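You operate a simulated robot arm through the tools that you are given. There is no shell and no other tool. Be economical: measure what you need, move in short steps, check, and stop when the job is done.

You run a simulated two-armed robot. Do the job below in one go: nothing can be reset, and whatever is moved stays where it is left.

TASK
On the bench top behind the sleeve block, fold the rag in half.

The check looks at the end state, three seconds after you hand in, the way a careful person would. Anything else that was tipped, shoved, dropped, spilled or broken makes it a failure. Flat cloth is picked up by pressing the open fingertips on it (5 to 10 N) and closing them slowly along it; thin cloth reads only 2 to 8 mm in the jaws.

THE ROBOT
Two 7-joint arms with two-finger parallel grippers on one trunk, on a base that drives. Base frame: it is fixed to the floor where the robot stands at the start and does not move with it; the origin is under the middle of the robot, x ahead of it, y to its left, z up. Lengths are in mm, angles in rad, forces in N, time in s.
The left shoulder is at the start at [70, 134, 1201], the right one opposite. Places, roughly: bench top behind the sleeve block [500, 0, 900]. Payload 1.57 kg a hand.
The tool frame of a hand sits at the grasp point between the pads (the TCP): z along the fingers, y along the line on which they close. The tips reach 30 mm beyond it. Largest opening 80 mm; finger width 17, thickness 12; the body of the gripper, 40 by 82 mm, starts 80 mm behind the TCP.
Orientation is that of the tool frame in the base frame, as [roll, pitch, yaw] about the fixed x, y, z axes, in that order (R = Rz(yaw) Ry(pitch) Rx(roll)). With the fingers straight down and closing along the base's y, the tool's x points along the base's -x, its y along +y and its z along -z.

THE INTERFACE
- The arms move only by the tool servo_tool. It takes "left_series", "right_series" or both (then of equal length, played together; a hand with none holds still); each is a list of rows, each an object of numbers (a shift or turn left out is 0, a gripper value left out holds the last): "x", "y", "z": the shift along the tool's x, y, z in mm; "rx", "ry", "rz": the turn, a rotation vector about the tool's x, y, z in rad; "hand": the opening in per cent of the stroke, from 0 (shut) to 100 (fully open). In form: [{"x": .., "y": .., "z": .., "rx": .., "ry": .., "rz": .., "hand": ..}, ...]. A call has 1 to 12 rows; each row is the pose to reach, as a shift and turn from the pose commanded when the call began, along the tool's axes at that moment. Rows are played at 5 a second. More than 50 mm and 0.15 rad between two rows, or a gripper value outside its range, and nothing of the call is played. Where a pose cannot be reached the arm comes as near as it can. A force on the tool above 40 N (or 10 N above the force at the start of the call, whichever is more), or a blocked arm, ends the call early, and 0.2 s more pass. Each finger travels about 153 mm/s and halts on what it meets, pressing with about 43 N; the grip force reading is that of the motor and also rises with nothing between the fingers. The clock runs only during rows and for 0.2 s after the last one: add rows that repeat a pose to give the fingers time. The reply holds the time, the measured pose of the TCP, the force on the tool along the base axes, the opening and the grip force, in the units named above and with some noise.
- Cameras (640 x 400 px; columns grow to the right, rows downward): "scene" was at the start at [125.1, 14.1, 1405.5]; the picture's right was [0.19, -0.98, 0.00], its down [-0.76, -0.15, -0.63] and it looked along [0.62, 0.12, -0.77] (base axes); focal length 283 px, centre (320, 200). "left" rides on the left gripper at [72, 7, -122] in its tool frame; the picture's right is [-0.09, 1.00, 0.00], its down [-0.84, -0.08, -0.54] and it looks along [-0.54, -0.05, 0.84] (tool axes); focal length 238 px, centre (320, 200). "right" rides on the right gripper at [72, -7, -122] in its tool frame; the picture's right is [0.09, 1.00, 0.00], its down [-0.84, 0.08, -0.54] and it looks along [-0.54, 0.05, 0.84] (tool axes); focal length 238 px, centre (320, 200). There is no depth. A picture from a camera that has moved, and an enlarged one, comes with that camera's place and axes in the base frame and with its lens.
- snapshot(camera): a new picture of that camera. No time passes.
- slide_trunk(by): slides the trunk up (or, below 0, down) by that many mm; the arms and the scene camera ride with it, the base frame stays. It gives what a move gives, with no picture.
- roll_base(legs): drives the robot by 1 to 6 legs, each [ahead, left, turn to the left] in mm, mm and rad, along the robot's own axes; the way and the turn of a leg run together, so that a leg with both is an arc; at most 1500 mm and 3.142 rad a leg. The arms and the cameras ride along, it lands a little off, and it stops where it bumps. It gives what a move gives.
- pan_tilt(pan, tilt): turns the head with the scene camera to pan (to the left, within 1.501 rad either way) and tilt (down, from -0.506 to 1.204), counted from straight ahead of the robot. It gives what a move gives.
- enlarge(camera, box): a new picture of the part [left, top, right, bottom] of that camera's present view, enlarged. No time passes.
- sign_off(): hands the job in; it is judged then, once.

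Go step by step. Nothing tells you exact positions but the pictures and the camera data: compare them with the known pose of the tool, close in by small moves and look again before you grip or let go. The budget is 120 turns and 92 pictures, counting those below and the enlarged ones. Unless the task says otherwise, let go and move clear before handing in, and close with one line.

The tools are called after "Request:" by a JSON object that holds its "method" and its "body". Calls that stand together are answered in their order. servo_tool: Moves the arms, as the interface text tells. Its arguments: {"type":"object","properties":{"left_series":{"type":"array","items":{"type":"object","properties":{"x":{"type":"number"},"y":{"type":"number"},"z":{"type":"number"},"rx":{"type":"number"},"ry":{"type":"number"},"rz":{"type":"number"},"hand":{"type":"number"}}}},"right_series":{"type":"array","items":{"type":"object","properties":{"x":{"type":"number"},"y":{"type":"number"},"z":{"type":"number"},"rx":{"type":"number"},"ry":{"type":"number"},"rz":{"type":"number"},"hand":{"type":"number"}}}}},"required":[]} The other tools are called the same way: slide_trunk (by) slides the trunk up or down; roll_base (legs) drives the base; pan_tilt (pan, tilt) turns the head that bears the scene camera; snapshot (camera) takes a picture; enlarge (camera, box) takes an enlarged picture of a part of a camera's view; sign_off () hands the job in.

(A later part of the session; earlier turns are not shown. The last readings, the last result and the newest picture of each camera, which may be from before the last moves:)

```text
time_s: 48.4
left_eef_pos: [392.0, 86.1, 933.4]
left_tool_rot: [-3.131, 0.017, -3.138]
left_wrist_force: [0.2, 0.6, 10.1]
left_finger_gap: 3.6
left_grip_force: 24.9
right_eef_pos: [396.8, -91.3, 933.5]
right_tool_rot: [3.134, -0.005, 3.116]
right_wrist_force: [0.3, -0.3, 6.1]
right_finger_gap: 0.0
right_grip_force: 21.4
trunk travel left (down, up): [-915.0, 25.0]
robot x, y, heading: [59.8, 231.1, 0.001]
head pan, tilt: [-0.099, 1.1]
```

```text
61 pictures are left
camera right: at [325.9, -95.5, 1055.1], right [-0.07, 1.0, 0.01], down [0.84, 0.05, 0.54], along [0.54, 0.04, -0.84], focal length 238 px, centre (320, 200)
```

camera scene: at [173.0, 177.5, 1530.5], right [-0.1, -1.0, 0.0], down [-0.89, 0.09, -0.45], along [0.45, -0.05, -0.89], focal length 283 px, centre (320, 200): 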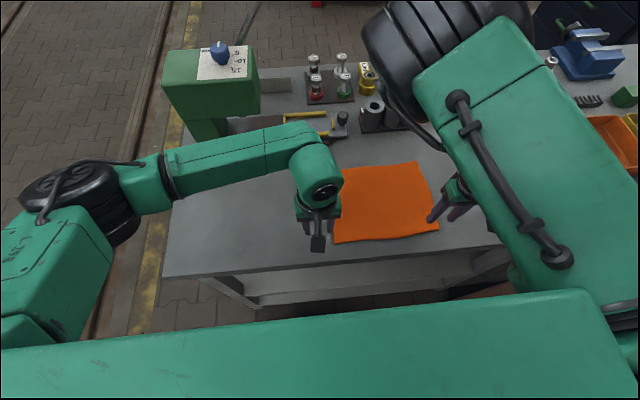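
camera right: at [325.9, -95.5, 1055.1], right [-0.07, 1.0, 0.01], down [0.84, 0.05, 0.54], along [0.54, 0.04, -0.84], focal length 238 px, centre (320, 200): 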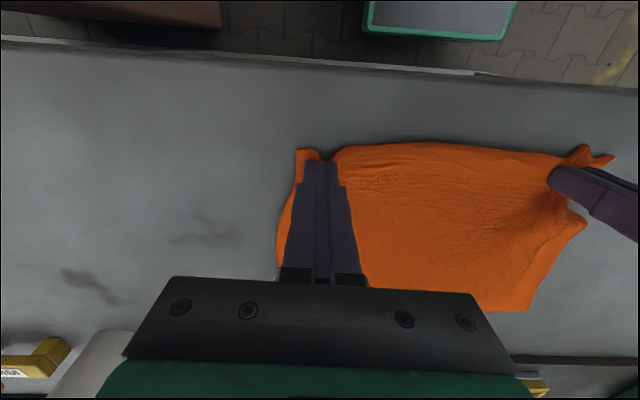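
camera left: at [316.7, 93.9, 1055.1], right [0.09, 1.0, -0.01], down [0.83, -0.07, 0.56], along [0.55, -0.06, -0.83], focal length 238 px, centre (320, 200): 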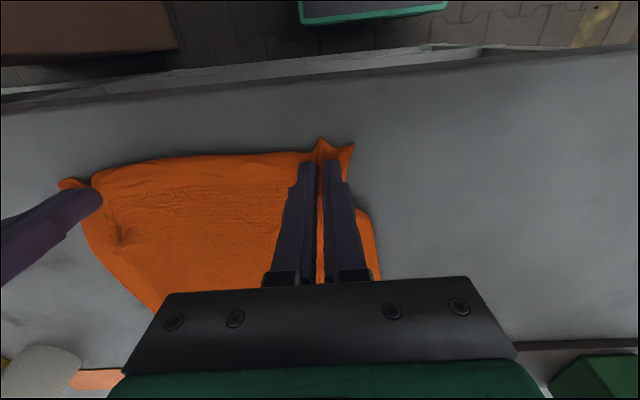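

The left hand has caught the cloth (3.6 mm) but the right missed. I'll keep the left holding, and reopen and press the right more firmly.

Request:
{"method": "servo_tool", "body": {"right_series": [{"z": -8}, {"z": -12}, {"z": -12, "hand": 45}, {"z": -12}, {"z": -6}, {"z": -3}, {"z": -1}, {"z": 0}, {"z": 0.4}, {"z": 0.6}, {"z": 0.6}]}}

Request:
{"method": "snapshot", "body": {"camera": "right"}}

```text
time_s: 50.8
left_eef_pos: [390.8, 86.8, 934.0]
left_tool_rot: [-3.131, 0.018, -3.14]
left_wrist_force: [1.0, -2.0, 6.6]
left_finger_gap: 3.5
left_grip_force: 24.7
right_eef_pos: [396.0, -91.3, 933.5]
right_tool_rot: [3.135, -0.004, 3.115]
right_wrist_force: [0.5, 1.8, 15.9]
right_finger_gap: 35.8
right_grip_force: 0.0
trunk travel left (down, up): [-915.0, 25.0]
robot x, y, heading: [61.9, 231.6, -0.001]
head pan, tilt: [-0.099, 1.1]
```

```text
60 pictures are left
camera right: at [325.0, -95.4, 1054.3], right [-0.07, 1.0, 0.01], down [0.84, 0.05, 0.54], along [0.54, 0.04, -0.84], focal length 238 px, centre (320, 200)
```

right: 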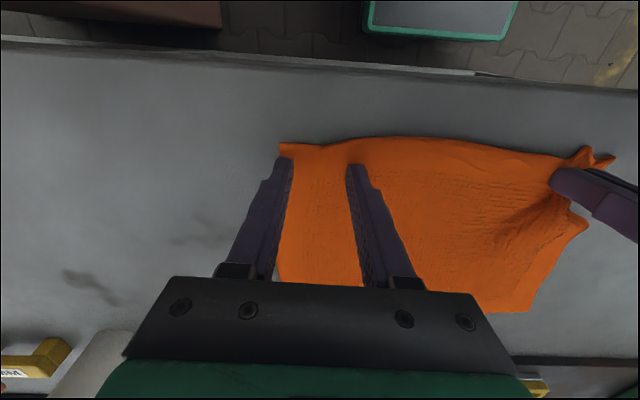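

Request:
{"method": "servo_tool", "body": {"right_series": [{"hand": 42, "z": -0.4}, {"hand": 39, "z": -0.5}, {"hand": 36, "z": -0.5}, {"hand": 33, "z": -0.5}, {"hand": 30, "z": -0.5}, {"hand": 27, "z": -0.5}, {"hand": 24, "z": -0.5}]}}

Request:
{"method": "snapshot", "body": {"camera": "right"}}

```text
time_s: 52.4
left_eef_pos: [390.1, 86.1, 933.0]
left_tool_rot: [-3.13, 0.017, -3.139]
left_wrist_force: [1.3, -3.7, 7.1]
left_finger_gap: 3.8
left_grip_force: 24.7
right_eef_pos: [396.6, -91.7, 933.0]
right_tool_rot: [3.135, -0.005, 3.116]
right_wrist_force: [-0.8, 3.4, 11.5]
right_finger_gap: 21.4
right_grip_force: 2.6
trunk travel left (down, up): [-915.0, 25.0]
robot x, y, heading: [61.6, 231.3, 0.004]
head pan, tilt: [-0.099, 1.1]
```

```text
59 pictures are left
camera right: at [325.3, -94.8, 1054.6], right [-0.07, 1.0, 0.01], down [0.84, 0.05, 0.54], along [0.54, 0.04, -0.84], focal length 238 px, centre (320, 200)
```

right: 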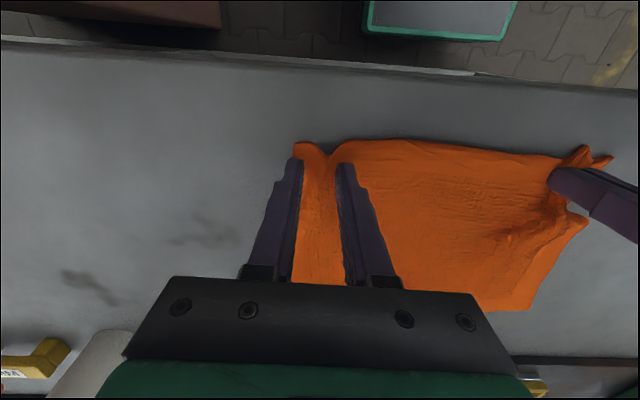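

Request:
{"method": "servo_tool", "body": {"right_series": [{"hand": 22}, {"hand": 20}, {"hand": 18}, {"hand": 16}, {"hand": 14}, {"hand": 12}, {"hand": 9}, {"hand": 6}, {"hand": 3}, {"hand": 0}, {"hand": 0}, {"hand": 0}]}}

Request:
{"method": "snapshot", "body": {"camera": "right"}}

```text
time_s: 55.0
left_eef_pos: [390.4, 87.0, 933.7]
left_tool_rot: [-3.132, 0.016, -3.139]
left_wrist_force: [-0.1, -17.5, 4.9]
left_finger_gap: 3.8
left_grip_force: 24.8
right_eef_pos: [396.8, -89.3, 933.3]
right_tool_rot: [3.135, -0.002, 3.114]
right_wrist_force: [0.0, 19.1, 15.4]
right_finger_gap: 5.6
right_grip_force: 25.5
trunk travel left (down, up): [-915.0, 25.0]
robot x, y, heading: [62.2, 229.5, -0.003]
head pan, tilt: [-0.099, 1.1]
```

```text
58 pictures are left
camera right: at [325.1, -94.0, 1054.7], right [-0.07, 1.0, 0.01], down [0.84, 0.05, 0.54], along [0.54, 0.04, -0.84], focal length 238 px, centre (320, 200)
```

right: 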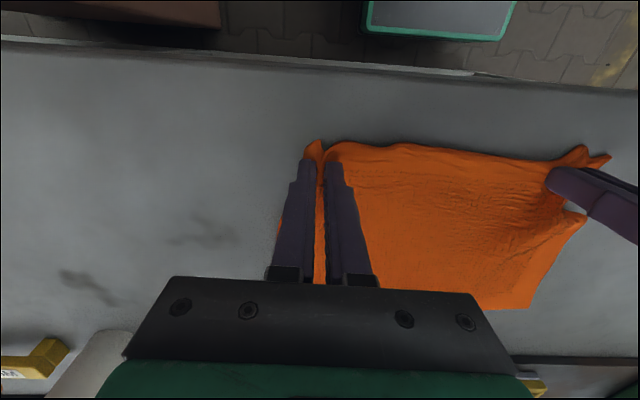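

Both corners are held (3.8 and 5.6 mm), with the cloth taut between the hands. I'll lift slightly and ease the hands together.

Request:
{"method": "servo_tool", "body": {"left_series": [{"y": -3, "z": -3}, {"y": -6, "z": -10}, {"y": -6, "z": -20, "x": -5}, {"y": -6, "z": -30, "x": -10}, {"y": -6, "z": -30, "x": -10}], "right_series": [{"z": -3}, {"z": -10}, {"z": -20, "x": -5}, {"z": -30, "x": -10}, {"z": -30, "x": -10}]}}

Request:
{"method": "snapshot", "body": {"camera": "scene"}}

Request:
{"method": "snapshot", "body": {"camera": "left"}}

```text
time_s: 56.2
left_eef_pos: [402.4, 80.3, 962.6]
left_tool_rot: [-3.134, 0.014, -3.138]
left_wrist_force: [-0.7, -10.0, -0.2]
left_finger_gap: 3.8
left_grip_force: 24.8
right_eef_pos: [408.0, -91.2, 961.8]
right_tool_rot: [3.133, -0.007, 3.114]
right_wrist_force: [0.7, 9.1, 0.2]
right_finger_gap: 4.9
right_grip_force: 25.3
trunk travel left (down, up): [-915.0, 25.0]
robot x, y, heading: [59.4, 234.2, 0.0]
head pan, tilt: [-0.099, 1.1]
```

```text
57 pictures are left
camera scene: at [172.9, 225.7, 1530.5], right [-0.1, -0.99, 0.0], down [-0.89, 0.09, -0.45], along [0.45, -0.04, -0.89], focal length 283 px, centre (320, 200)
```

scene: 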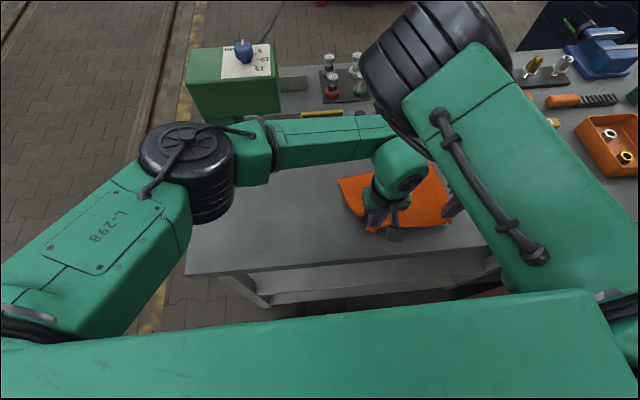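

```text
56 pictures are left
camera left: at [328.5, 87.7, 1085.3], right [0.09, 1.0, -0.01], down [0.83, -0.07, 0.55], along [0.55, -0.05, -0.83], focal length 238 px, centre (320, 200)
```

left: 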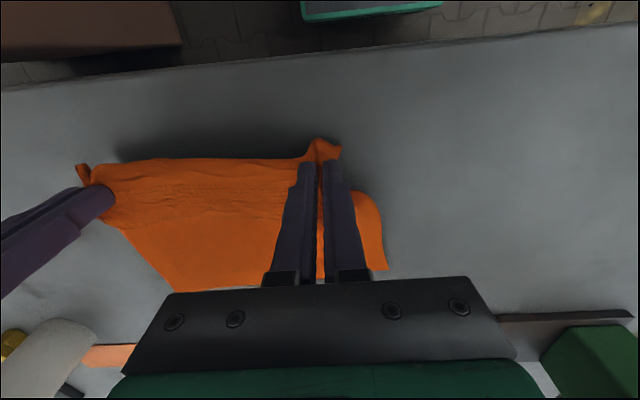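

Both corners are up and still held. The far edge now runs from about (545,144) to (566,−119). I'll carry the edge in a low arc, tilting the fingers back toward the robot so the edge turns over, and check halfway.

Request:
{"method": "servo_tool", "body": {"left_series": [{"x": -4, "y": 0.7, "z": -8, "ry": 0.03}, {"x": -8, "y": 1.4, "z": -16, "ry": 0.06}, {"x": -13, "y": 2.1, "z": -23, "ry": 0.09}, {"x": -19, "y": 2.8, "z": -29, "ry": 0.12}, {"x": -26, "y": 3.5, "z": -34, "ry": 0.15}, {"x": -33, "y": 4.2, "z": -38, "ry": 0.18}, {"x": -41, "y": 4.9, "z": -40, "ry": 0.21}, {"x": -49, "y": 5.6, "z": -42, "ry": 0.24}, {"x": -57, "y": 6.3, "z": -42, "ry": 0.27}, {"x": -65, "y": 7, "z": -42, "ry": 0.3}, {"x": -73, "y": 7.5, "z": -41, "ry": 0.33}, {"x": -80, "y": 8, "z": -39, "ry": 0.36}], "right_series": [{"x": -4, "y": 0.8, "z": -8, "ry": 0.03}, {"x": -8, "y": 1.6, "z": -16, "ry": 0.06}, {"x": -13, "y": 2.5, "z": -23, "ry": 0.09}, {"x": -19, "y": 3.3, "z": -29, "ry": 0.12}, {"x": -26, "y": 4.2, "z": -34, "ry": 0.15}, {"x": -33, "y": 5.1, "z": -38, "ry": 0.18}, {"x": -41, "y": 6, "z": -40, "ry": 0.21}, {"x": -49, "y": 7, "z": -42, "ry": 0.24}, {"x": -57, "y": 8, "z": -42, "ry": 0.27}, {"x": -65, "y": 9, "z": -42, "ry": 0.3}, {"x": -73, "y": 9.7, "z": -41, "ry": 0.33}, {"x": -80, "y": 10.3, "z": -39, "ry": 0.36}]}}

Request:
{"method": "snapshot", "body": {"camera": "left"}}

Request:
{"method": "snapshot", "body": {"camera": "scene"}}

```text
time_s: 58.8
left_eef_pos: [471.5, 117.1, 1001.8]
left_tool_rot: [-3.139, -0.344, -3.139]
left_wrist_force: [-0.7, -0.3, -0.3]
left_finger_gap: 0.0
left_grip_force: 21.0
left hand out of reach, approached as far as the arm can: row 10, 11, 12
right_eef_pos: [490.3, -86.1, 1001.4]
right_tool_rot: [3.14, -0.365, 3.116]
right_wrist_force: [0.1, 0.2, -0.1]
right_finger_gap: 4.7
right_grip_force: 25.2
trunk travel left (down, up): [-915.0, 25.0]
robot x, y, heading: [58.8, 232.0, -0.001]
head pan, tilt: [-0.099, 1.1]
```

```text
55 pictures are left
camera left: at [444.1, 123.6, 1142.7], right [0.08, 1.0, -0.03], down [0.97, -0.07, 0.23], along [0.22, -0.05, -0.97], focal length 238 px, centre (320, 200)
```

left: 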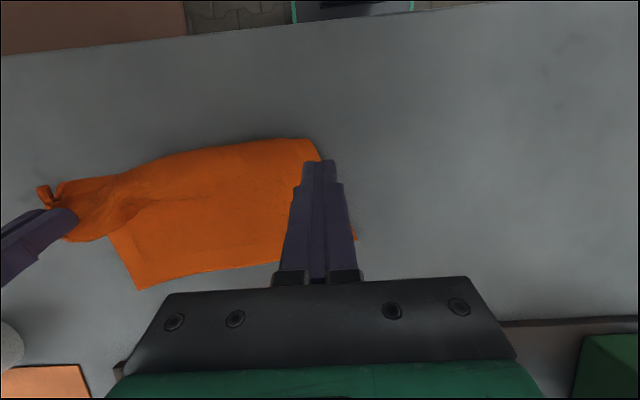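

```text
54 pictures are left
camera scene: at [174.1, 225.9, 1530.4], right [-0.1, -0.99, 0.0], down [-0.89, 0.09, -0.45], along [0.45, -0.05, -0.89], focal length 283 px, centre (320, 200)
```

scene: 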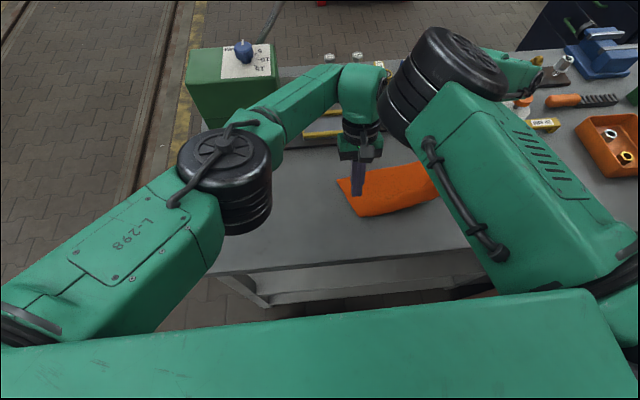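

The left hand ran into its reach limit, drifted outward and lost its corner, while the right still holds. I'll back the left hand off and look at how the cloth lies.

Request:
{"method": "servo_tool", "body": {"left_series": [{"z": -15}, {"z": -30}, {"z": -45}, {"z": -60, "ry": -0.1}, {"z": -60, "y": 30, "ry": -0.2}, {"z": -60, "y": 60, "ry": -0.3}, {"z": -60, "y": 90, "ry": -0.35}, {"z": -60, "y": 120, "ry": -0.35}, {"z": -60, "y": 140, "ry": -0.35}]}}

Request:
{"method": "snapshot", "body": {"camera": "left"}}

Request:
{"method": "snapshot", "body": {"camera": "scene"}}

Request:
{"method": "snapshot", "body": {"camera": "right"}}

```text
time_s: 60.8
left_eef_pos: [489.7, 254.3, 1060.0]
left_tool_rot: [-3.132, 0.005, -3.138]
left_wrist_force: [0.0, -0.4, -0.9]
left_finger_gap: 0.1
left_grip_force: 21.3
right_eef_pos: [489.4, -82.6, 1002.2]
right_tool_rot: [3.134, -0.365, 3.119]
right_wrist_force: [-1.2, 0.0, 0.9]
right_finger_gap: 4.5
right_grip_force: 24.9
trunk travel left (down, up): [-915.0, 25.0]
robot x, y, heading: [58.8, 234.8, 0.003]
head pan, tilt: [-0.099, 1.1]
```

```text
53 pictures are left
camera left: at [417.7, 261.6, 1182.8], right [0.09, 1.0, -0.01], down [0.83, -0.07, 0.55], along [0.54, -0.06, -0.84], focal length 238 px, centre (320, 200)
```

left: 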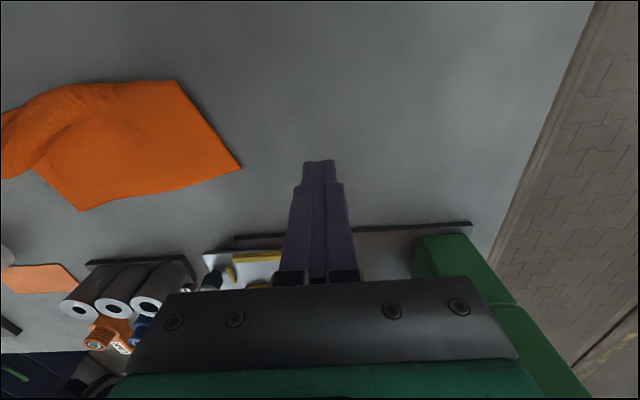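

```text
52 pictures are left
camera scene: at [172.9, 227.7, 1530.5], right [-0.1, -0.99, 0.0], down [-0.89, 0.09, -0.45], along [0.45, -0.05, -0.89], focal length 283 px, centre (320, 200)
```

scene: 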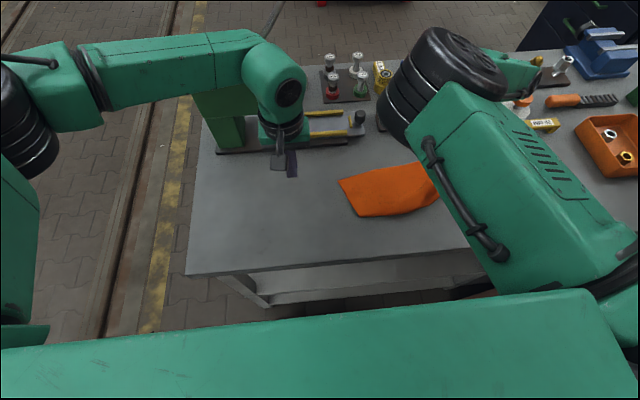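

```text
51 pictures are left
camera right: at [465.6, -88.8, 1140.1], right [-0.06, 1.0, 0.04], down [0.98, 0.05, 0.21], along [0.2, 0.05, -0.98], focal length 238 px, centre (320, 200)
```

right: 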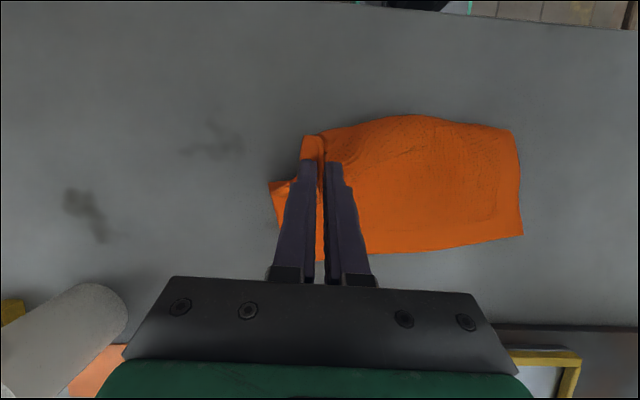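

Request:
{"method": "enlarge", "body": {"camera": "left", "box": [0, 50, 260, 230]}}

Request:
{"method": "enlarge", "body": {"camera": "right", "box": [250, 90, 550, 280]}}

```text
2.22 times, centred on (130, 140) of left
camera zoom: at [417.7, 261.6, 1182.8], right [0.09, 1.0, -0.01], down [0.83, -0.07, 0.55], along [0.54, -0.06, -0.84], focal length 530 px, centre (742, 333)
```

zoom: 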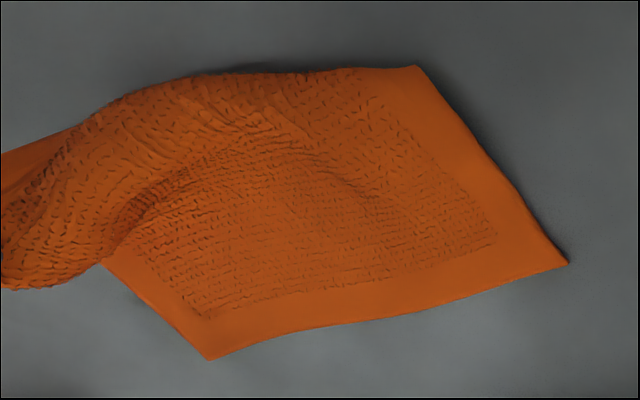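

```text
2.11 times, centred on (400, 185) of right
camera zoom: at [465.6, -88.8, 1140.1], right [-0.06, 1.0, 0.04], down [0.98, 0.05, 0.21], along [0.2, 0.05, -0.98], focal length 502 px, centre (152, 232)
```

zoom: 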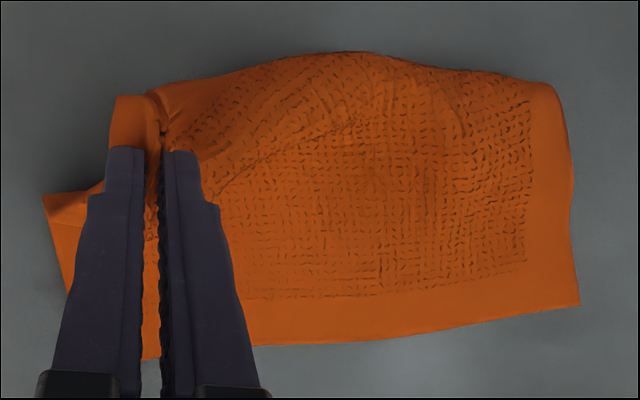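

The near-left flap is tucked under, with its crease at about x 437. I'll bring the right corner back past its starting place, toward the robot and outward, to pull the cloth straight again.

Request:
{"method": "servo_tool", "body": {"right_series": [{"x": 14, "z": 5, "ry": -0.05}, {"x": 28, "z": 10.7, "ry": -0.1}, {"x": 41, "z": 18, "ry": -0.15}, {"x": 54, "z": 26, "ry": -0.2}, {"x": 62, "z": 40, "ry": -0.26}, {"x": 70.5, "z": 53.7, "ry": -0.32}, {"x": 78, "z": 70, "y": -4, "ry": -0.36}, {"x": 85, "z": 86, "y": -8, "ry": -0.36}, {"x": 90, "z": 88, "y": -14, "ry": -0.36}, {"x": 95, "z": 90, "y": -20, "ry": -0.36}]}}

Request:
{"method": "snapshot", "body": {"camera": "left"}}

Request:
{"method": "snapshot", "body": {"camera": "right"}}

```text
time_s: 63.0
left_eef_pos: [490.9, 252.9, 1060.5]
left_tool_rot: [-3.133, 0.005, -3.138]
left_wrist_force: [-0.9, -0.7, 0.3]
left_finger_gap: 0.0
left_grip_force: 21.1
right_eef_pos: [368.8, -100.0, 951.3]
right_tool_rot: [3.132, -0.006, 3.116]
right_wrist_force: [-0.1, 0.3, 0.2]
right_finger_gap: 4.5
right_grip_force: 25.2
trunk travel left (down, up): [-915.0, 25.0]
robot x, y, heading: [60.1, 231.1, 0.002]
head pan, tilt: [-0.099, 1.1]
```

```text
48 pictures are left
camera left: at [417.9, 260.0, 1182.9], right [0.09, 1.0, -0.01], down [0.83, -0.07, 0.55], along [0.54, -0.06, -0.84], focal length 238 px, centre (320, 200)
```

left: 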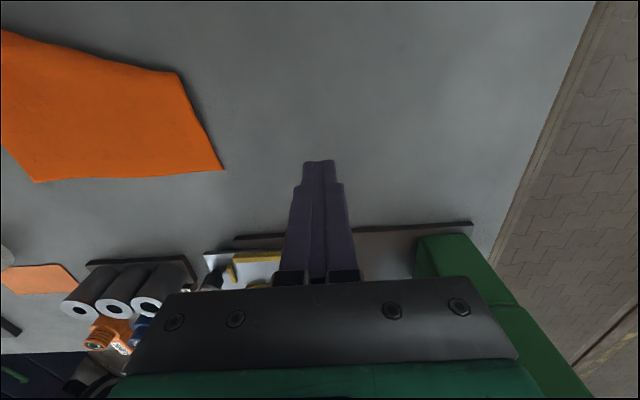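

```text
47 pictures are left
camera right: at [297.6, -105.1, 1072.1], right [-0.07, 1.0, 0.01], down [0.84, 0.05, 0.54], along [0.54, 0.04, -0.84], focal length 238 px, centre (320, 200)
```

right: 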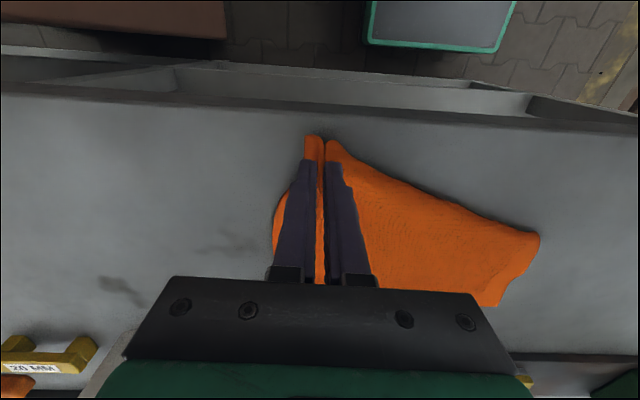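

The near-left triangle is still tucked under. I'll slacken the right slightly and use the left hand to pinch the left side by the crease (about 435,85), then lift it so the flap hangs free and lay it out toward the robot.

Request:
{"method": "servo_tool", "body": {"left_series": [{"hand": 45, "z": 15}, {"z": 30, "y": -35, "x": 10}, {"z": 45, "y": -70, "x": 20}, {"z": 60, "y": -105, "x": 30}, {"z": 75, "y": -140, "x": 45}, {"z": 90, "y": -167, "x": 52}, {"z": 100, "y": -167, "x": 52}, {"z": 105, "y": -167, "x": 52}, {"z": 105, "y": -167, "x": 52}], "right_series": [{"x": -3}, {"x": -6}, {"x": -9}, {"x": -12}, {"x": -15}, {"x": -18}, {"x": -21}, {"x": -25}, {"x": -25}]}}

Request:
{"method": "snapshot", "body": {"camera": "left"}}

```text
time_s: 65.0
left_eef_pos: [438.3, 84.0, 954.9]
left_tool_rot: [-3.132, 0.006, -3.138]
left_wrist_force: [-0.1, 0.5, -0.6]
left_finger_gap: 36.3
left_grip_force: 0.0
right_eef_pos: [392.4, -102.3, 949.3]
right_tool_rot: [3.133, -0.007, 3.114]
right_wrist_force: [-0.3, -0.5, 0.3]
right_finger_gap: 4.6
right_grip_force: 25.4
trunk travel left (down, up): [-915.0, 25.0]
robot x, y, heading: [61.3, 229.5, -0.0]
head pan, tilt: [-0.099, 1.1]
```

```text
46 pictures are left
camera left: at [365.1, 92.0, 1078.0], right [0.09, 1.0, -0.01], down [0.83, -0.07, 0.55], along [0.54, -0.05, -0.84], focal length 238 px, centre (320, 200)
```

left: 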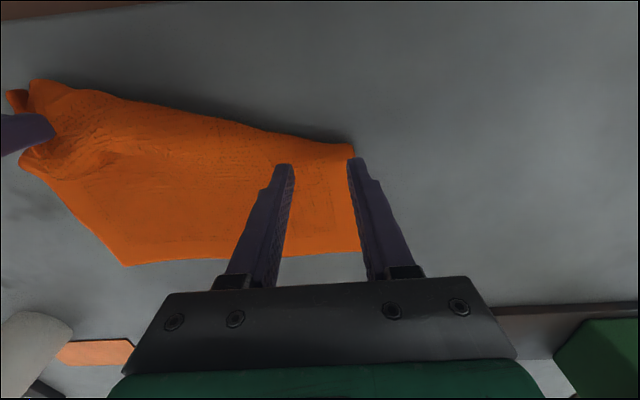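

The position is good: the crease end is at (432,111), just outside the fingers. I'll lower to contact.

Request:
{"method": "servo_tool", "body": {"left_series": [{"z": 6, "y": -3}, {"z": 11, "y": -3}, {"z": 15, "y": -3}, {"z": 17, "y": -3}, {"z": 18.5, "y": -3}, {"z": 19, "y": -3}]}}

```text
time_s: 66.4
left_eef_pos: [438.1, 81.5, 936.6]
left_tool_rot: [-3.134, 0.005, -3.139]
left_wrist_force: [0.4, -0.2, 2.9]
left_finger_gap: 35.6
left_grip_force: 0.0
right_eef_pos: [393.1, -101.3, 950.9]
right_tool_rot: [3.132, -0.006, 3.116]
right_wrist_force: [0.0, 1.0, -0.2]
right_finger_gap: 4.3
right_grip_force: 25.2
trunk travel left (down, up): [-915.0, 25.0]
robot x, y, heading: [57.1, 230.1, 0.0]
head pan, tilt: [-0.099, 1.1]
```

Request:
{"method": "servo_tool", "body": {"left_series": [{"z": 0.6}, {"z": 1.0}, {"z": 1.2}, {"z": 1.2}]}}

```text
time_s: 67.4
left_eef_pos: [438.1, 81.8, 936.8]
left_tool_rot: [-3.134, 0.005, -3.139]
left_wrist_force: [0.8, -0.4, 6.3]
left_finger_gap: 35.7
left_grip_force: 0.1
right_eef_pos: [393.6, -101.1, 950.5]
right_tool_rot: [3.133, -0.005, 3.116]
right_wrist_force: [0.9, -0.1, -0.5]
right_finger_gap: 4.4
right_grip_force: 24.8
trunk travel left (down, up): [-915.0, 25.0]
robot x, y, heading: [61.5, 231.4, -0.004]
head pan, tilt: [-0.099, 1.1]
```

The left is at about 6 N. I'll press slightly more and close steadily.

Request:
{"method": "servo_tool", "body": {"left_series": [{"z": 0.5, "hand": 42}, {"z": 0.5, "hand": 38}, {"z": 0.5, "hand": 34}, {"z": 0.5, "hand": 30}, {"z": 0.5, "hand": 26}, {"z": 0.5, "hand": 22}, {"z": 0.5, "hand": 18}, {"z": 0.5, "hand": 14}, {"z": 0.5, "hand": 10}, {"z": 0.5, "hand": 5}, {"z": 0.5, "hand": 0}, {"z": 0.5, "hand": 0}]}}

Request:
{"method": "snapshot", "body": {"camera": "left"}}

```text
time_s: 70.0
left_eef_pos: [438.1, 80.2, 936.4]
left_tool_rot: [-3.133, 0.005, -3.139]
left_wrist_force: [0.5, -3.4, 12.9]
left_finger_gap: 6.2
left_grip_force: 26.0
right_eef_pos: [392.2, -101.1, 950.5]
right_tool_rot: [3.133, -0.006, 3.116]
right_wrist_force: [-0.4, 1.2, 0.3]
right_finger_gap: 4.6
right_grip_force: 25.0
trunk travel left (down, up): [-915.0, 25.0]
robot x, y, heading: [60.8, 231.6, -0.001]
head pan, tilt: [-0.099, 1.1]
```

```text
45 pictures are left
camera left: at [364.5, 88.7, 1059.0], right [0.09, 1.0, -0.01], down [0.83, -0.07, 0.55], along [0.54, -0.06, -0.84], focal length 238 px, centre (320, 200)
```

left: 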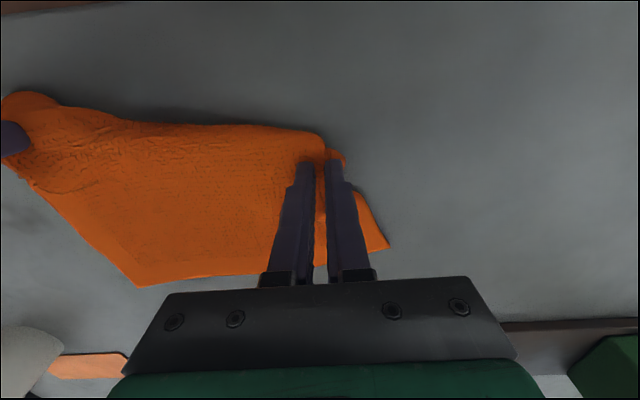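

Gripped at 6.2 mm. I'll lift both hands so the tucked flap can hang free.

Request:
{"method": "servo_tool", "body": {"left_series": [{"z": -10, "y": -2}, {"z": -20, "y": -4}, {"z": -32, "y": -6}, {"z": -44, "y": -8}, {"z": -56, "y": -10}, {"z": -68, "y": -12}, {"z": -80, "y": -14}, {"z": -92, "y": -16}, {"z": -104, "y": -18}, {"z": -116, "y": -20}], "right_series": [{"z": -8}, {"z": -16}, {"z": -25}, {"z": -34}, {"z": -43}, {"z": -52}, {"z": -60}, {"z": -68}, {"z": -76}, {"z": -80}]}}

Request:
{"method": "snapshot", "body": {"camera": "left"}}

Request:
{"method": "snapshot", "body": {"camera": "right"}}

Request:
{"method": "snapshot", "body": {"camera": "scene"}}

```text
time_s: 72.2
left_eef_pos: [437.4, 62.3, 1051.9]
left_tool_rot: [-3.133, 0.002, -3.138]
left_wrist_force: [-0.2, -1.1, -0.2]
left_finger_gap: 4.1
left_grip_force: 24.8
right_eef_pos: [393.4, -103.0, 1030.8]
right_tool_rot: [3.133, -0.005, 3.114]
right_wrist_force: [0.3, 0.0, -0.3]
right_finger_gap: 4.2
right_grip_force: 24.8
trunk travel left (down, up): [-915.0, 25.0]
robot x, y, heading: [60.1, 235.4, -0.001]
head pan, tilt: [-0.099, 1.1]
```

```text
44 pictures are left
camera left: at [365.0, 70.3, 1174.6], right [0.09, 1.0, -0.01], down [0.83, -0.07, 0.55], along [0.54, -0.05, -0.84], focal length 238 px, centre (320, 200)
```

left: 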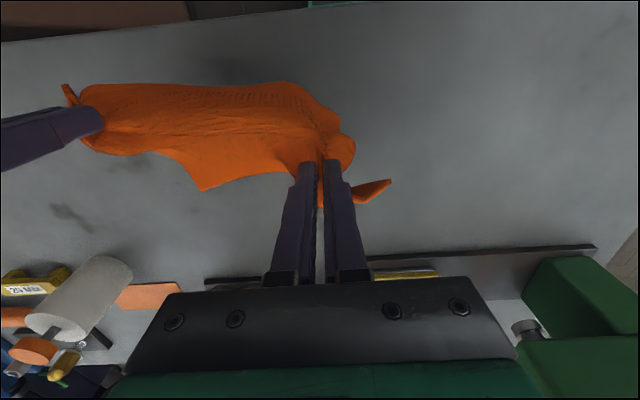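

```text
43 pictures are left
camera right: at [321.8, -107.1, 1152.6], right [-0.07, 1.0, 0.01], down [0.84, 0.05, 0.54], along [0.54, 0.04, -0.84], focal length 238 px, centre (320, 200)
```

right: 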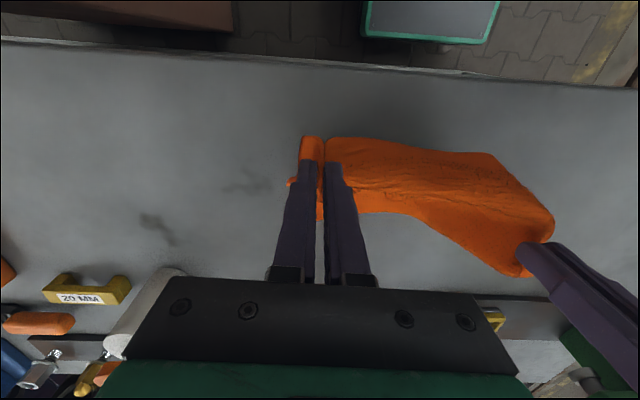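

```text
42 pictures are left
camera scene: at [172.8, 225.9, 1530.5], right [-0.1, -0.99, 0.0], down [-0.89, 0.09, -0.45], along [0.45, -0.05, -0.89], focal length 283 px, centre (320, 200)
```

scene: 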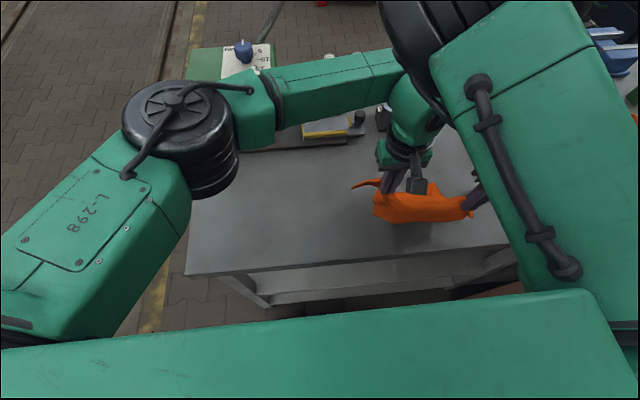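

The cloth hangs from both hands. I'll lower the left while moving it forward so the flap lays out toward the robot, with the right corner going down at the near side.

Request:
{"method": "servo_tool", "body": {"left_series": [{"z": 10}, {"z": 20}, {"z": 30, "x": -4, "y": 3}, {"z": 40, "x": -9, "y": 6}, {"z": 50, "x": -15, "y": 10}, {"z": 60, "x": -22, "y": 14}, {"z": 70, "x": -29, "y": 18}, {"z": 80, "x": -36, "y": 22}, {"z": 90, "x": -43, "y": 26}, {"z": 98, "x": -48, "y": 30}, {"z": 105, "x": -50, "y": 32}], "right_series": [{"z": 8}, {"z": 16}, {"z": 24, "x": 1}, {"z": 32, "x": 2}, {"z": 40, "x": 3}, {"z": 48, "x": 4}, {"z": 56, "x": 5}, {"z": 64, "x": 6}, {"z": 72, "x": 7}, {"z": 80, "x": 8}, {"z": 85, "x": 8}]}}

Request:
{"method": "snapshot", "body": {"camera": "left"}}

Request:
{"method": "snapshot", "body": {"camera": "right"}}

```text
time_s: 74.6
left_eef_pos: [488.4, 92.5, 946.9]
left_tool_rot: [-3.129, 0.004, -3.14]
left_wrist_force: [-4.9, -9.9, 1.1]
left_finger_gap: 6.3
left_grip_force: 26.4
right_eef_pos: [385.9, -101.5, 946.4]
right_tool_rot: [3.131, -0.007, 3.114]
right_wrist_force: [3.7, 10.0, 0.2]
right_finger_gap: 4.6
right_grip_force: 25.0
trunk travel left (down, up): [-915.0, 25.0]
robot x, y, heading: [58.2, 232.0, -0.0]
head pan, tilt: [-0.099, 1.1]
```

```text
41 pictures are left
camera left: at [415.4, 100.7, 1069.1], right [0.09, 1.0, -0.01], down [0.83, -0.07, 0.55], along [0.54, -0.06, -0.84], focal length 238 px, centre (320, 200)
```

left: 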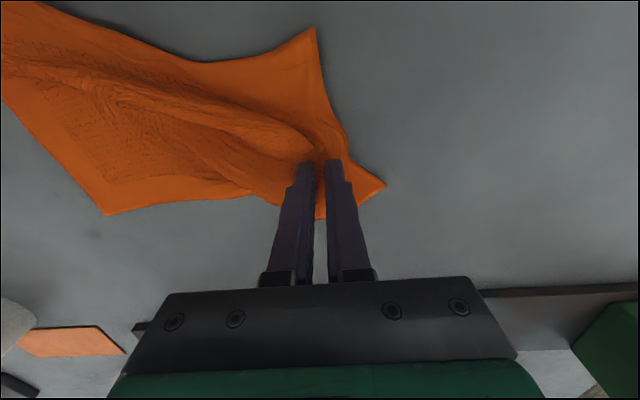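

```text
40 pictures are left
camera right: at [314.2, -105.9, 1067.2], right [-0.07, 1.0, 0.01], down [0.84, 0.05, 0.54], along [0.54, 0.04, -0.84], focal length 238 px, centre (320, 200)
```

right: 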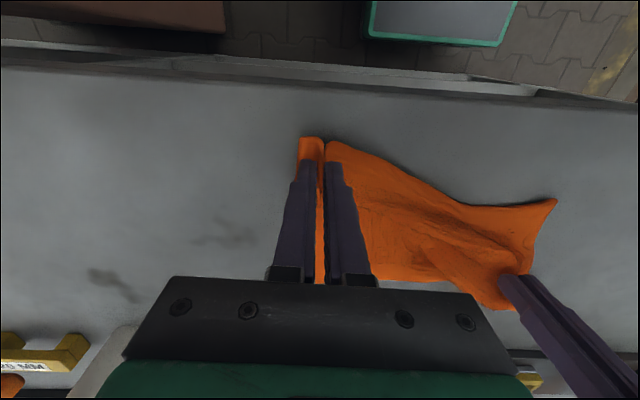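

The near-left corner is free now, at about (407,97). I'll release the left hand gently and go up for a look.

Request:
{"method": "servo_tool", "body": {"left_series": [{"z": 4}, {"z": 8}, {"z": 8, "hand": 20}, {"z": 8, "hand": 40}, {"z": 0}, {"z": -20}, {"z": -50, "y": 10}, {"z": -70, "y": 20, "x": 10}]}}

Request:
{"method": "snapshot", "body": {"camera": "left"}}

```text
time_s: 76.4
left_eef_pos: [477.5, 116.0, 1016.6]
left_tool_rot: [-3.133, 0.004, -3.138]
left_wrist_force: [-0.4, -0.8, -0.4]
left_finger_gap: 32.1
left_grip_force: 0.0
right_eef_pos: [384.8, -100.4, 945.8]
right_tool_rot: [3.134, -0.007, 3.115]
right_wrist_force: [-0.4, 0.1, 1.0]
right_finger_gap: 4.3
right_grip_force: 25.1
trunk travel left (down, up): [-915.0, 25.0]
robot x, y, heading: [63.3, 229.1, -0.007]
head pan, tilt: [-0.099, 1.1]
```

```text
39 pictures are left
camera left: at [405.1, 123.9, 1139.4], right [0.09, 1.0, -0.01], down [0.83, -0.07, 0.55], along [0.54, -0.06, -0.84], focal length 238 px, centre (320, 200)
```

left: 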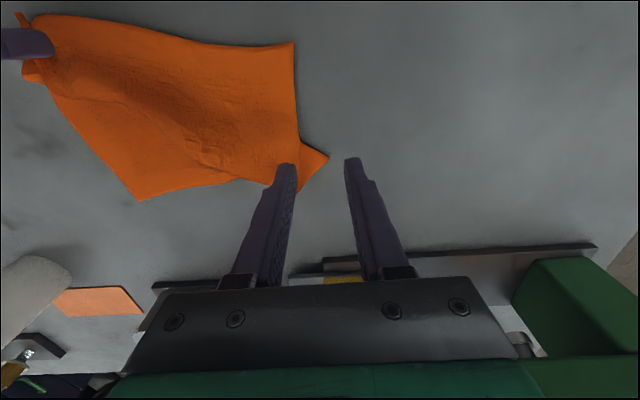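

The cloth is opened out again, with some wrinkles. The near-left corner is at (401,99), so I'll position the left hand to grip it.

Request:
{"method": "servo_tool", "body": {"left_series": [{"x": 16, "y": -12, "z": 10, "hand": 45}, {"x": 32, "y": -25, "z": 25}, {"x": 50, "y": -38, "z": 40}, {"x": 64, "y": -50, "z": 55}, {"x": 64, "y": -50, "z": 68}, {"x": 64, "y": -50, "z": 68}]}}

Request:
{"method": "snapshot", "body": {"camera": "left"}}

```text
time_s: 77.8
left_eef_pos: [414.3, 62.9, 949.3]
left_tool_rot: [-3.132, 0.004, -3.137]
left_wrist_force: [0.3, 0.3, -0.1]
left_finger_gap: 35.9
left_grip_force: 0.0
right_eef_pos: [385.7, -100.3, 945.2]
right_tool_rot: [3.134, -0.008, 3.117]
right_wrist_force: [-0.6, 0.7, 0.7]
right_finger_gap: 4.4
right_grip_force: 24.8
trunk travel left (down, up): [-915.0, 25.0]
robot x, y, heading: [62.3, 231.0, -0.0]
head pan, tilt: [-0.099, 1.1]
```

```text
38 pictures are left
camera left: at [341.7, 70.4, 1071.4], right [0.09, 1.0, -0.01], down [0.83, -0.07, 0.55], along [0.54, -0.06, -0.84], focal length 238 px, centre (320, 200)
```

left: 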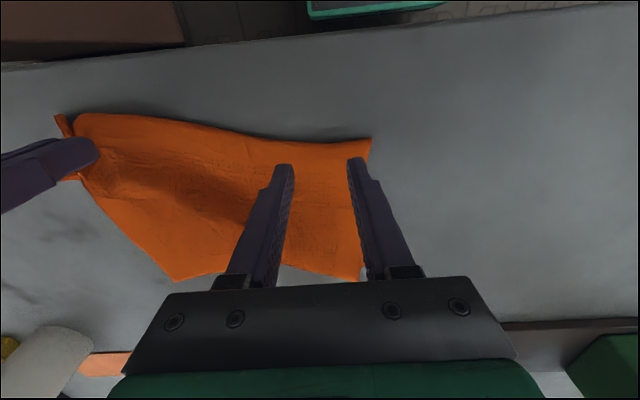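

Good alignment. Now I'll lower to contact.

Request:
{"method": "servo_tool", "body": {"left_series": [{"z": 6, "y": 2}, {"z": 10, "y": 2}, {"z": 13, "y": 2}, {"z": 14.5, "y": 2}, {"z": 15.5, "y": 2}, {"z": 16, "y": 2}, {"z": 16, "y": 2}]}}

```text
time_s: 79.4
left_eef_pos: [413.7, 64.4, 933.1]
left_tool_rot: [-3.134, 0.005, -3.138]
left_wrist_force: [2.2, -1.6, 9.9]
left_finger_gap: 35.8
left_grip_force: 0.1
right_eef_pos: [385.4, -100.1, 947.1]
right_tool_rot: [3.132, -0.006, 3.115]
right_wrist_force: [0.8, -0.4, -0.8]
right_finger_gap: 4.5
right_grip_force: 25.7
trunk travel left (down, up): [-915.0, 25.0]
robot x, y, heading: [59.2, 235.4, -0.001]
head pan, tilt: [-0.099, 1.1]
```

Request:
{"method": "servo_tool", "body": {"left_series": [{"z": 0.2, "hand": 42}, {"z": 0.2, "hand": 38}, {"z": 0.2, "hand": 34}, {"z": 0.2, "hand": 30}, {"z": 0.2, "hand": 26}, {"z": 0.2, "hand": 22}, {"z": 0.2, "hand": 18}, {"z": 0.2, "hand": 14}, {"z": 0.2, "hand": 10}, {"z": 0.2, "hand": 5}, {"z": 0.2, "hand": 0}, {"z": 0.2, "hand": 0}]}}

Request:
{"method": "snapshot", "body": {"camera": "left"}}

```text
time_s: 82.0
left_eef_pos: [414.1, 65.9, 933.1]
left_tool_rot: [-3.131, 0.005, -3.137]
left_wrist_force: [-1.5, -7.6, 9.0]
left_finger_gap: 4.2
left_grip_force: 25.4
right_eef_pos: [385.4, -100.4, 945.4]
right_tool_rot: [3.132, -0.005, 3.117]
right_wrist_force: [1.4, 6.1, -0.9]
right_finger_gap: 4.4
right_grip_force: 25.6
trunk travel left (down, up): [-915.0, 25.0]
robot x, y, heading: [61.3, 231.8, 0.002]
head pan, tilt: [-0.099, 1.1]
```

```text
37 pictures are left
camera left: at [340.5, 73.1, 1055.9], right [0.09, 1.0, -0.01], down [0.83, -0.07, 0.55], along [0.54, -0.06, -0.84], focal length 238 px, centre (320, 200)
```

left: 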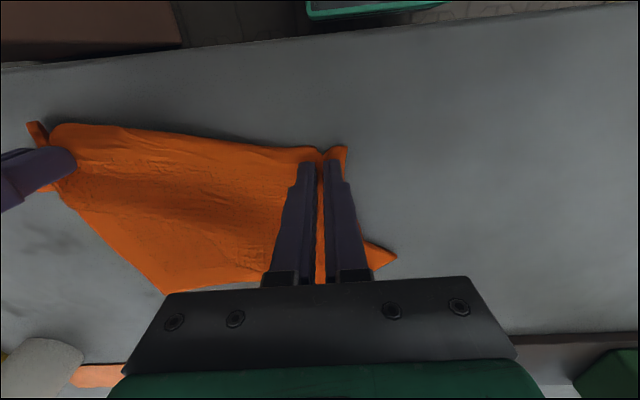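

Both near corners are held (4.2 and 4.4 mm). The cloth is bunched, so I'll lift the near edge high enough to let the whole rag hang straight, then re-lay its far half and fold over.

Request:
{"method": "servo_tool", "body": {"left_series": [{"z": -17, "x": -2}, {"z": -34, "x": -4}, {"z": -51, "x": -6}, {"z": -68, "x": -8}, {"z": -85, "x": -11}, {"z": -102, "x": -13}, {"z": -119, "x": -15}, {"z": -136, "x": -17}, {"z": -153, "x": -19}, {"z": -170, "x": -22}, {"z": -187, "x": -24, "y": 1}, {"z": -204, "x": -26, "y": 2}], "right_series": [{"z": -16, "x": -5, "y": 0.5}, {"z": -32, "x": -9, "y": 0.7}, {"z": -48, "x": -14, "y": 1}, {"z": -64, "x": -18, "y": 1.3}, {"z": -80, "x": -23, "y": 1.7}, {"z": -96, "x": -27, "y": 2}, {"z": -112, "x": -32, "y": 2.3}, {"z": -128, "x": -37, "y": 2.7}, {"z": -144, "x": -41, "y": 3}, {"z": -160, "x": -46, "y": 3.3}, {"z": -176, "x": -50, "y": 3.7}, {"z": -192, "x": -55, "y": 4}]}}

Request:
{"method": "snapshot", "body": {"camera": "left"}}

Request:
{"method": "snapshot", "body": {"camera": "scene"}}

```text
time_s: 84.6
left_eef_pos: [440.7, 68.7, 1136.0]
left_tool_rot: [-3.131, 0.002, -3.138]
left_wrist_force: [-1.0, -8.6, -0.8]
left_finger_gap: 4.3
left_grip_force: 24.7
right_eef_pos: [438.4, -102.2, 1132.7]
right_tool_rot: [3.125, -0.017, 3.103]
right_wrist_force: [-0.6, 8.9, -0.9]
right_finger_gap: 4.2
right_grip_force: 25.3
trunk travel left (down, up): [-915.0, 25.0]
robot x, y, heading: [58.9, 234.9, 0.001]
head pan, tilt: [-0.099, 1.1]
```

```text
36 pictures are left
camera left: at [368.0, 76.8, 1259.6], right [0.09, 1.0, -0.01], down [0.83, -0.07, 0.55], along [0.54, -0.06, -0.84], focal length 238 px, centre (320, 200)
```

left: 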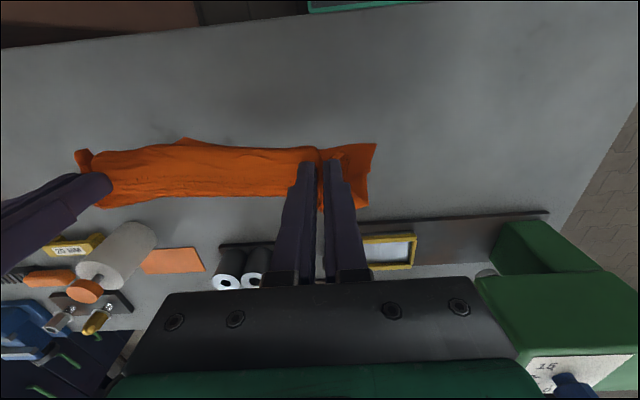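

```text
35 pictures are left
camera scene: at [172.4, 226.2, 1530.5], right [-0.1, -0.99, 0.0], down [-0.89, 0.09, -0.45], along [0.45, -0.05, -0.89], focal length 283 px, centre (320, 200)
```

scene: 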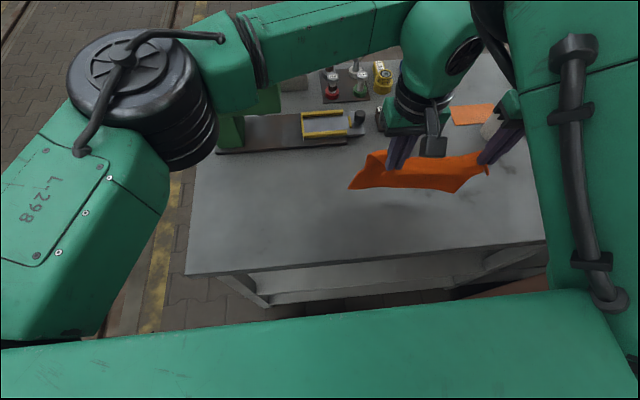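

The rag now hangs straight from both hands. I'll carry it forward to x≈520 at this height.

Request:
{"method": "servo_tool", "body": {"left_series": [{"x": -10, "y": -1}, {"x": -20, "y": -2}, {"x": -30, "y": -2}, {"x": -40, "y": -2}, {"x": -50, "y": -2}, {"x": -60, "y": -2}, {"x": -70, "y": -2}, {"x": -80, "y": -2}, {"x": -80, "y": -2}, {"x": -80, "y": -2}], "right_series": [{"x": -10, "y": 0.5}, {"x": -20, "y": 1}, {"x": -30, "y": 1.5}, {"x": -40, "y": 2}, {"x": -50, "y": 2.5}, {"x": -60, "y": 3}, {"x": -70, "y": 3.5}, {"x": -80, "y": 4}, {"x": -80, "y": 4}, {"x": -80, "y": 4}]}}

Request:
{"method": "snapshot", "body": {"camera": "left"}}

Request:
{"method": "snapshot", "body": {"camera": "scene"}}

```text
time_s: 86.8
left_eef_pos: [517.8, 69.7, 1137.5]
left_tool_rot: [-3.131, 0.004, -3.14]
left_wrist_force: [-0.3, -7.3, -0.7]
left_finger_gap: 4.4
left_grip_force: 24.9
left hand out of reach, approached as far as the arm can: row 8, 9, 10
right_eef_pos: [522.1, -98.8, 1137.2]
right_tool_rot: [3.133, -0.008, 3.116]
right_wrist_force: [0.5, 6.6, -0.1]
right_finger_gap: 4.5
right_grip_force: 24.8
trunk travel left (down, up): [-915.0, 25.0]
robot x, y, heading: [62.8, 229.0, 0.0]
head pan, tilt: [-0.099, 1.1]
```

```text
34 pictures are left
camera left: at [443.5, 78.4, 1260.1], right [0.09, 1.0, -0.01], down [0.83, -0.07, 0.55], along [0.54, -0.06, -0.84], focal length 238 px, centre (320, 200)
```

left: 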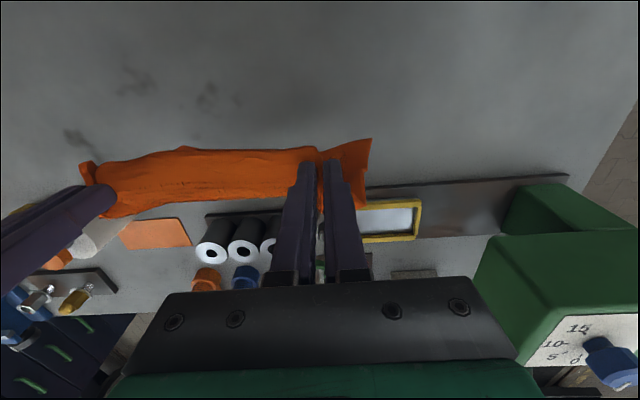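

```text
33 pictures are left
camera scene: at [172.7, 225.8, 1530.5], right [-0.1, -0.99, 0.0], down [-0.89, 0.09, -0.45], along [0.45, -0.04, -0.89], focal length 283 px, centre (320, 200)
```

scene: 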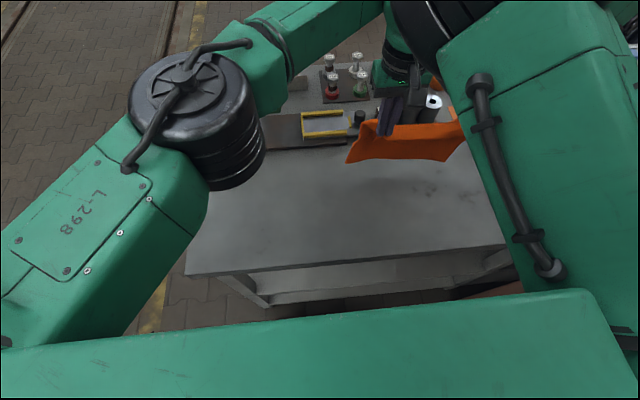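

The far edge hangs just above the bench around x 520. I'll lower until it touches, then go back and down diagonally to lay the far half flat.

Request:
{"method": "servo_tool", "body": {"left_series": [{"z": 13}, {"z": 25}, {"z": 35, "x": 10}, {"z": 45, "x": 20}, {"z": 55, "x": 30}, {"z": 65, "x": 40}, {"z": 75, "x": 50}, {"z": 85, "x": 60}, {"z": 95, "x": 70}, {"z": 105, "x": 80}, {"z": 114, "x": 89}, {"z": 120, "x": 96}], "right_series": [{"z": 13}, {"z": 25}, {"z": 35, "x": 10}, {"z": 45, "x": 20, "y": -0.5}, {"z": 55, "x": 30, "y": -0.8}, {"z": 65, "x": 40, "y": -1}, {"z": 75, "x": 50, "y": -1.3}, {"z": 85, "x": 60, "y": -1.5}, {"z": 95, "x": 70, "y": -1.8}, {"z": 105, "x": 80, "y": -2}, {"z": 114, "x": 89, "y": -2.3}, {"z": 120, "x": 96, "y": -2.5}]}}

Request:
{"method": "snapshot", "body": {"camera": "left"}}

Request:
{"method": "snapshot", "body": {"camera": "scene"}}

Request:
{"method": "snapshot", "body": {"camera": "right"}}

```text
time_s: 89.4
left_eef_pos: [420.1, 69.4, 1015.0]
left_tool_rot: [-3.134, 0.006, -3.137]
left_wrist_force: [-0.6, -2.9, -0.6]
left_finger_gap: 4.3
left_grip_force: 25.5
right_eef_pos: [425.0, -97.7, 1017.8]
right_tool_rot: [3.133, -0.007, 3.115]
right_wrist_force: [0.1, 3.0, -0.3]
right_finger_gap: 4.6
right_grip_force: 24.8
trunk travel left (down, up): [-915.0, 25.0]
robot x, y, heading: [56.8, 233.9, 0.003]
head pan, tilt: [-0.099, 1.1]
```

```text
32 pictures are left
camera left: at [348.5, 77.1, 1138.1], right [0.09, 1.0, -0.01], down [0.83, -0.07, 0.55], along [0.54, -0.06, -0.84], focal length 238 px, centre (320, 200)
```

left: 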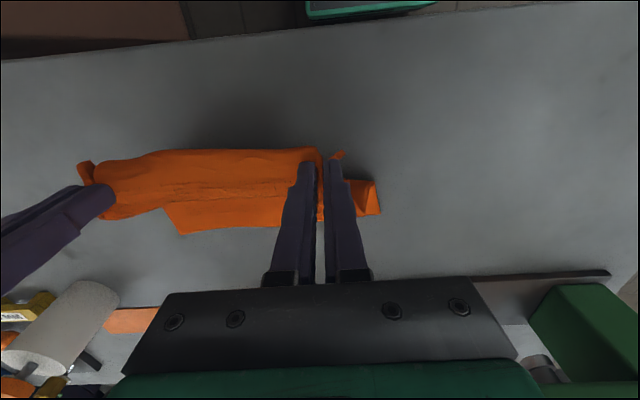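

```text
31 pictures are left
camera scene: at [172.8, 225.9, 1530.5], right [-0.1, -0.99, 0.0], down [-0.89, 0.09, -0.45], along [0.45, -0.05, -0.89], focal length 283 px, centre (320, 200)
```

scene: 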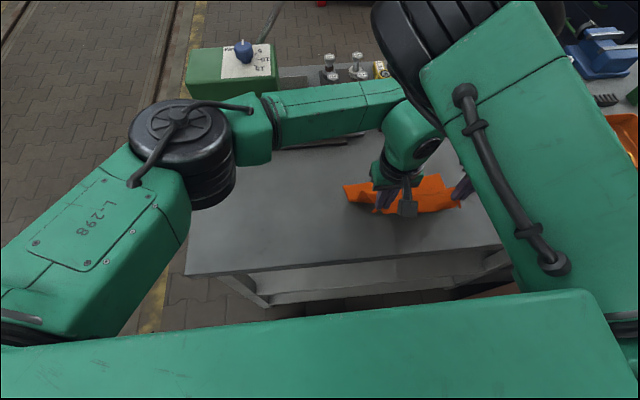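

```text
30 pictures are left
camera right: at [353.3, -101.8, 1139.0], right [-0.07, 1.0, 0.01], down [0.84, 0.05, 0.54], along [0.54, 0.04, -0.84], focal length 238 px, centre (320, 200)
```

right: 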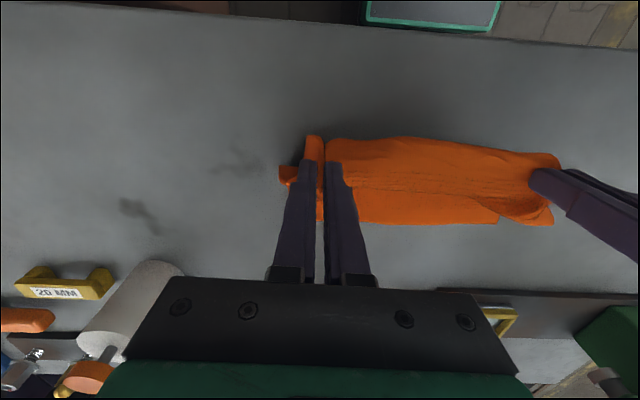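

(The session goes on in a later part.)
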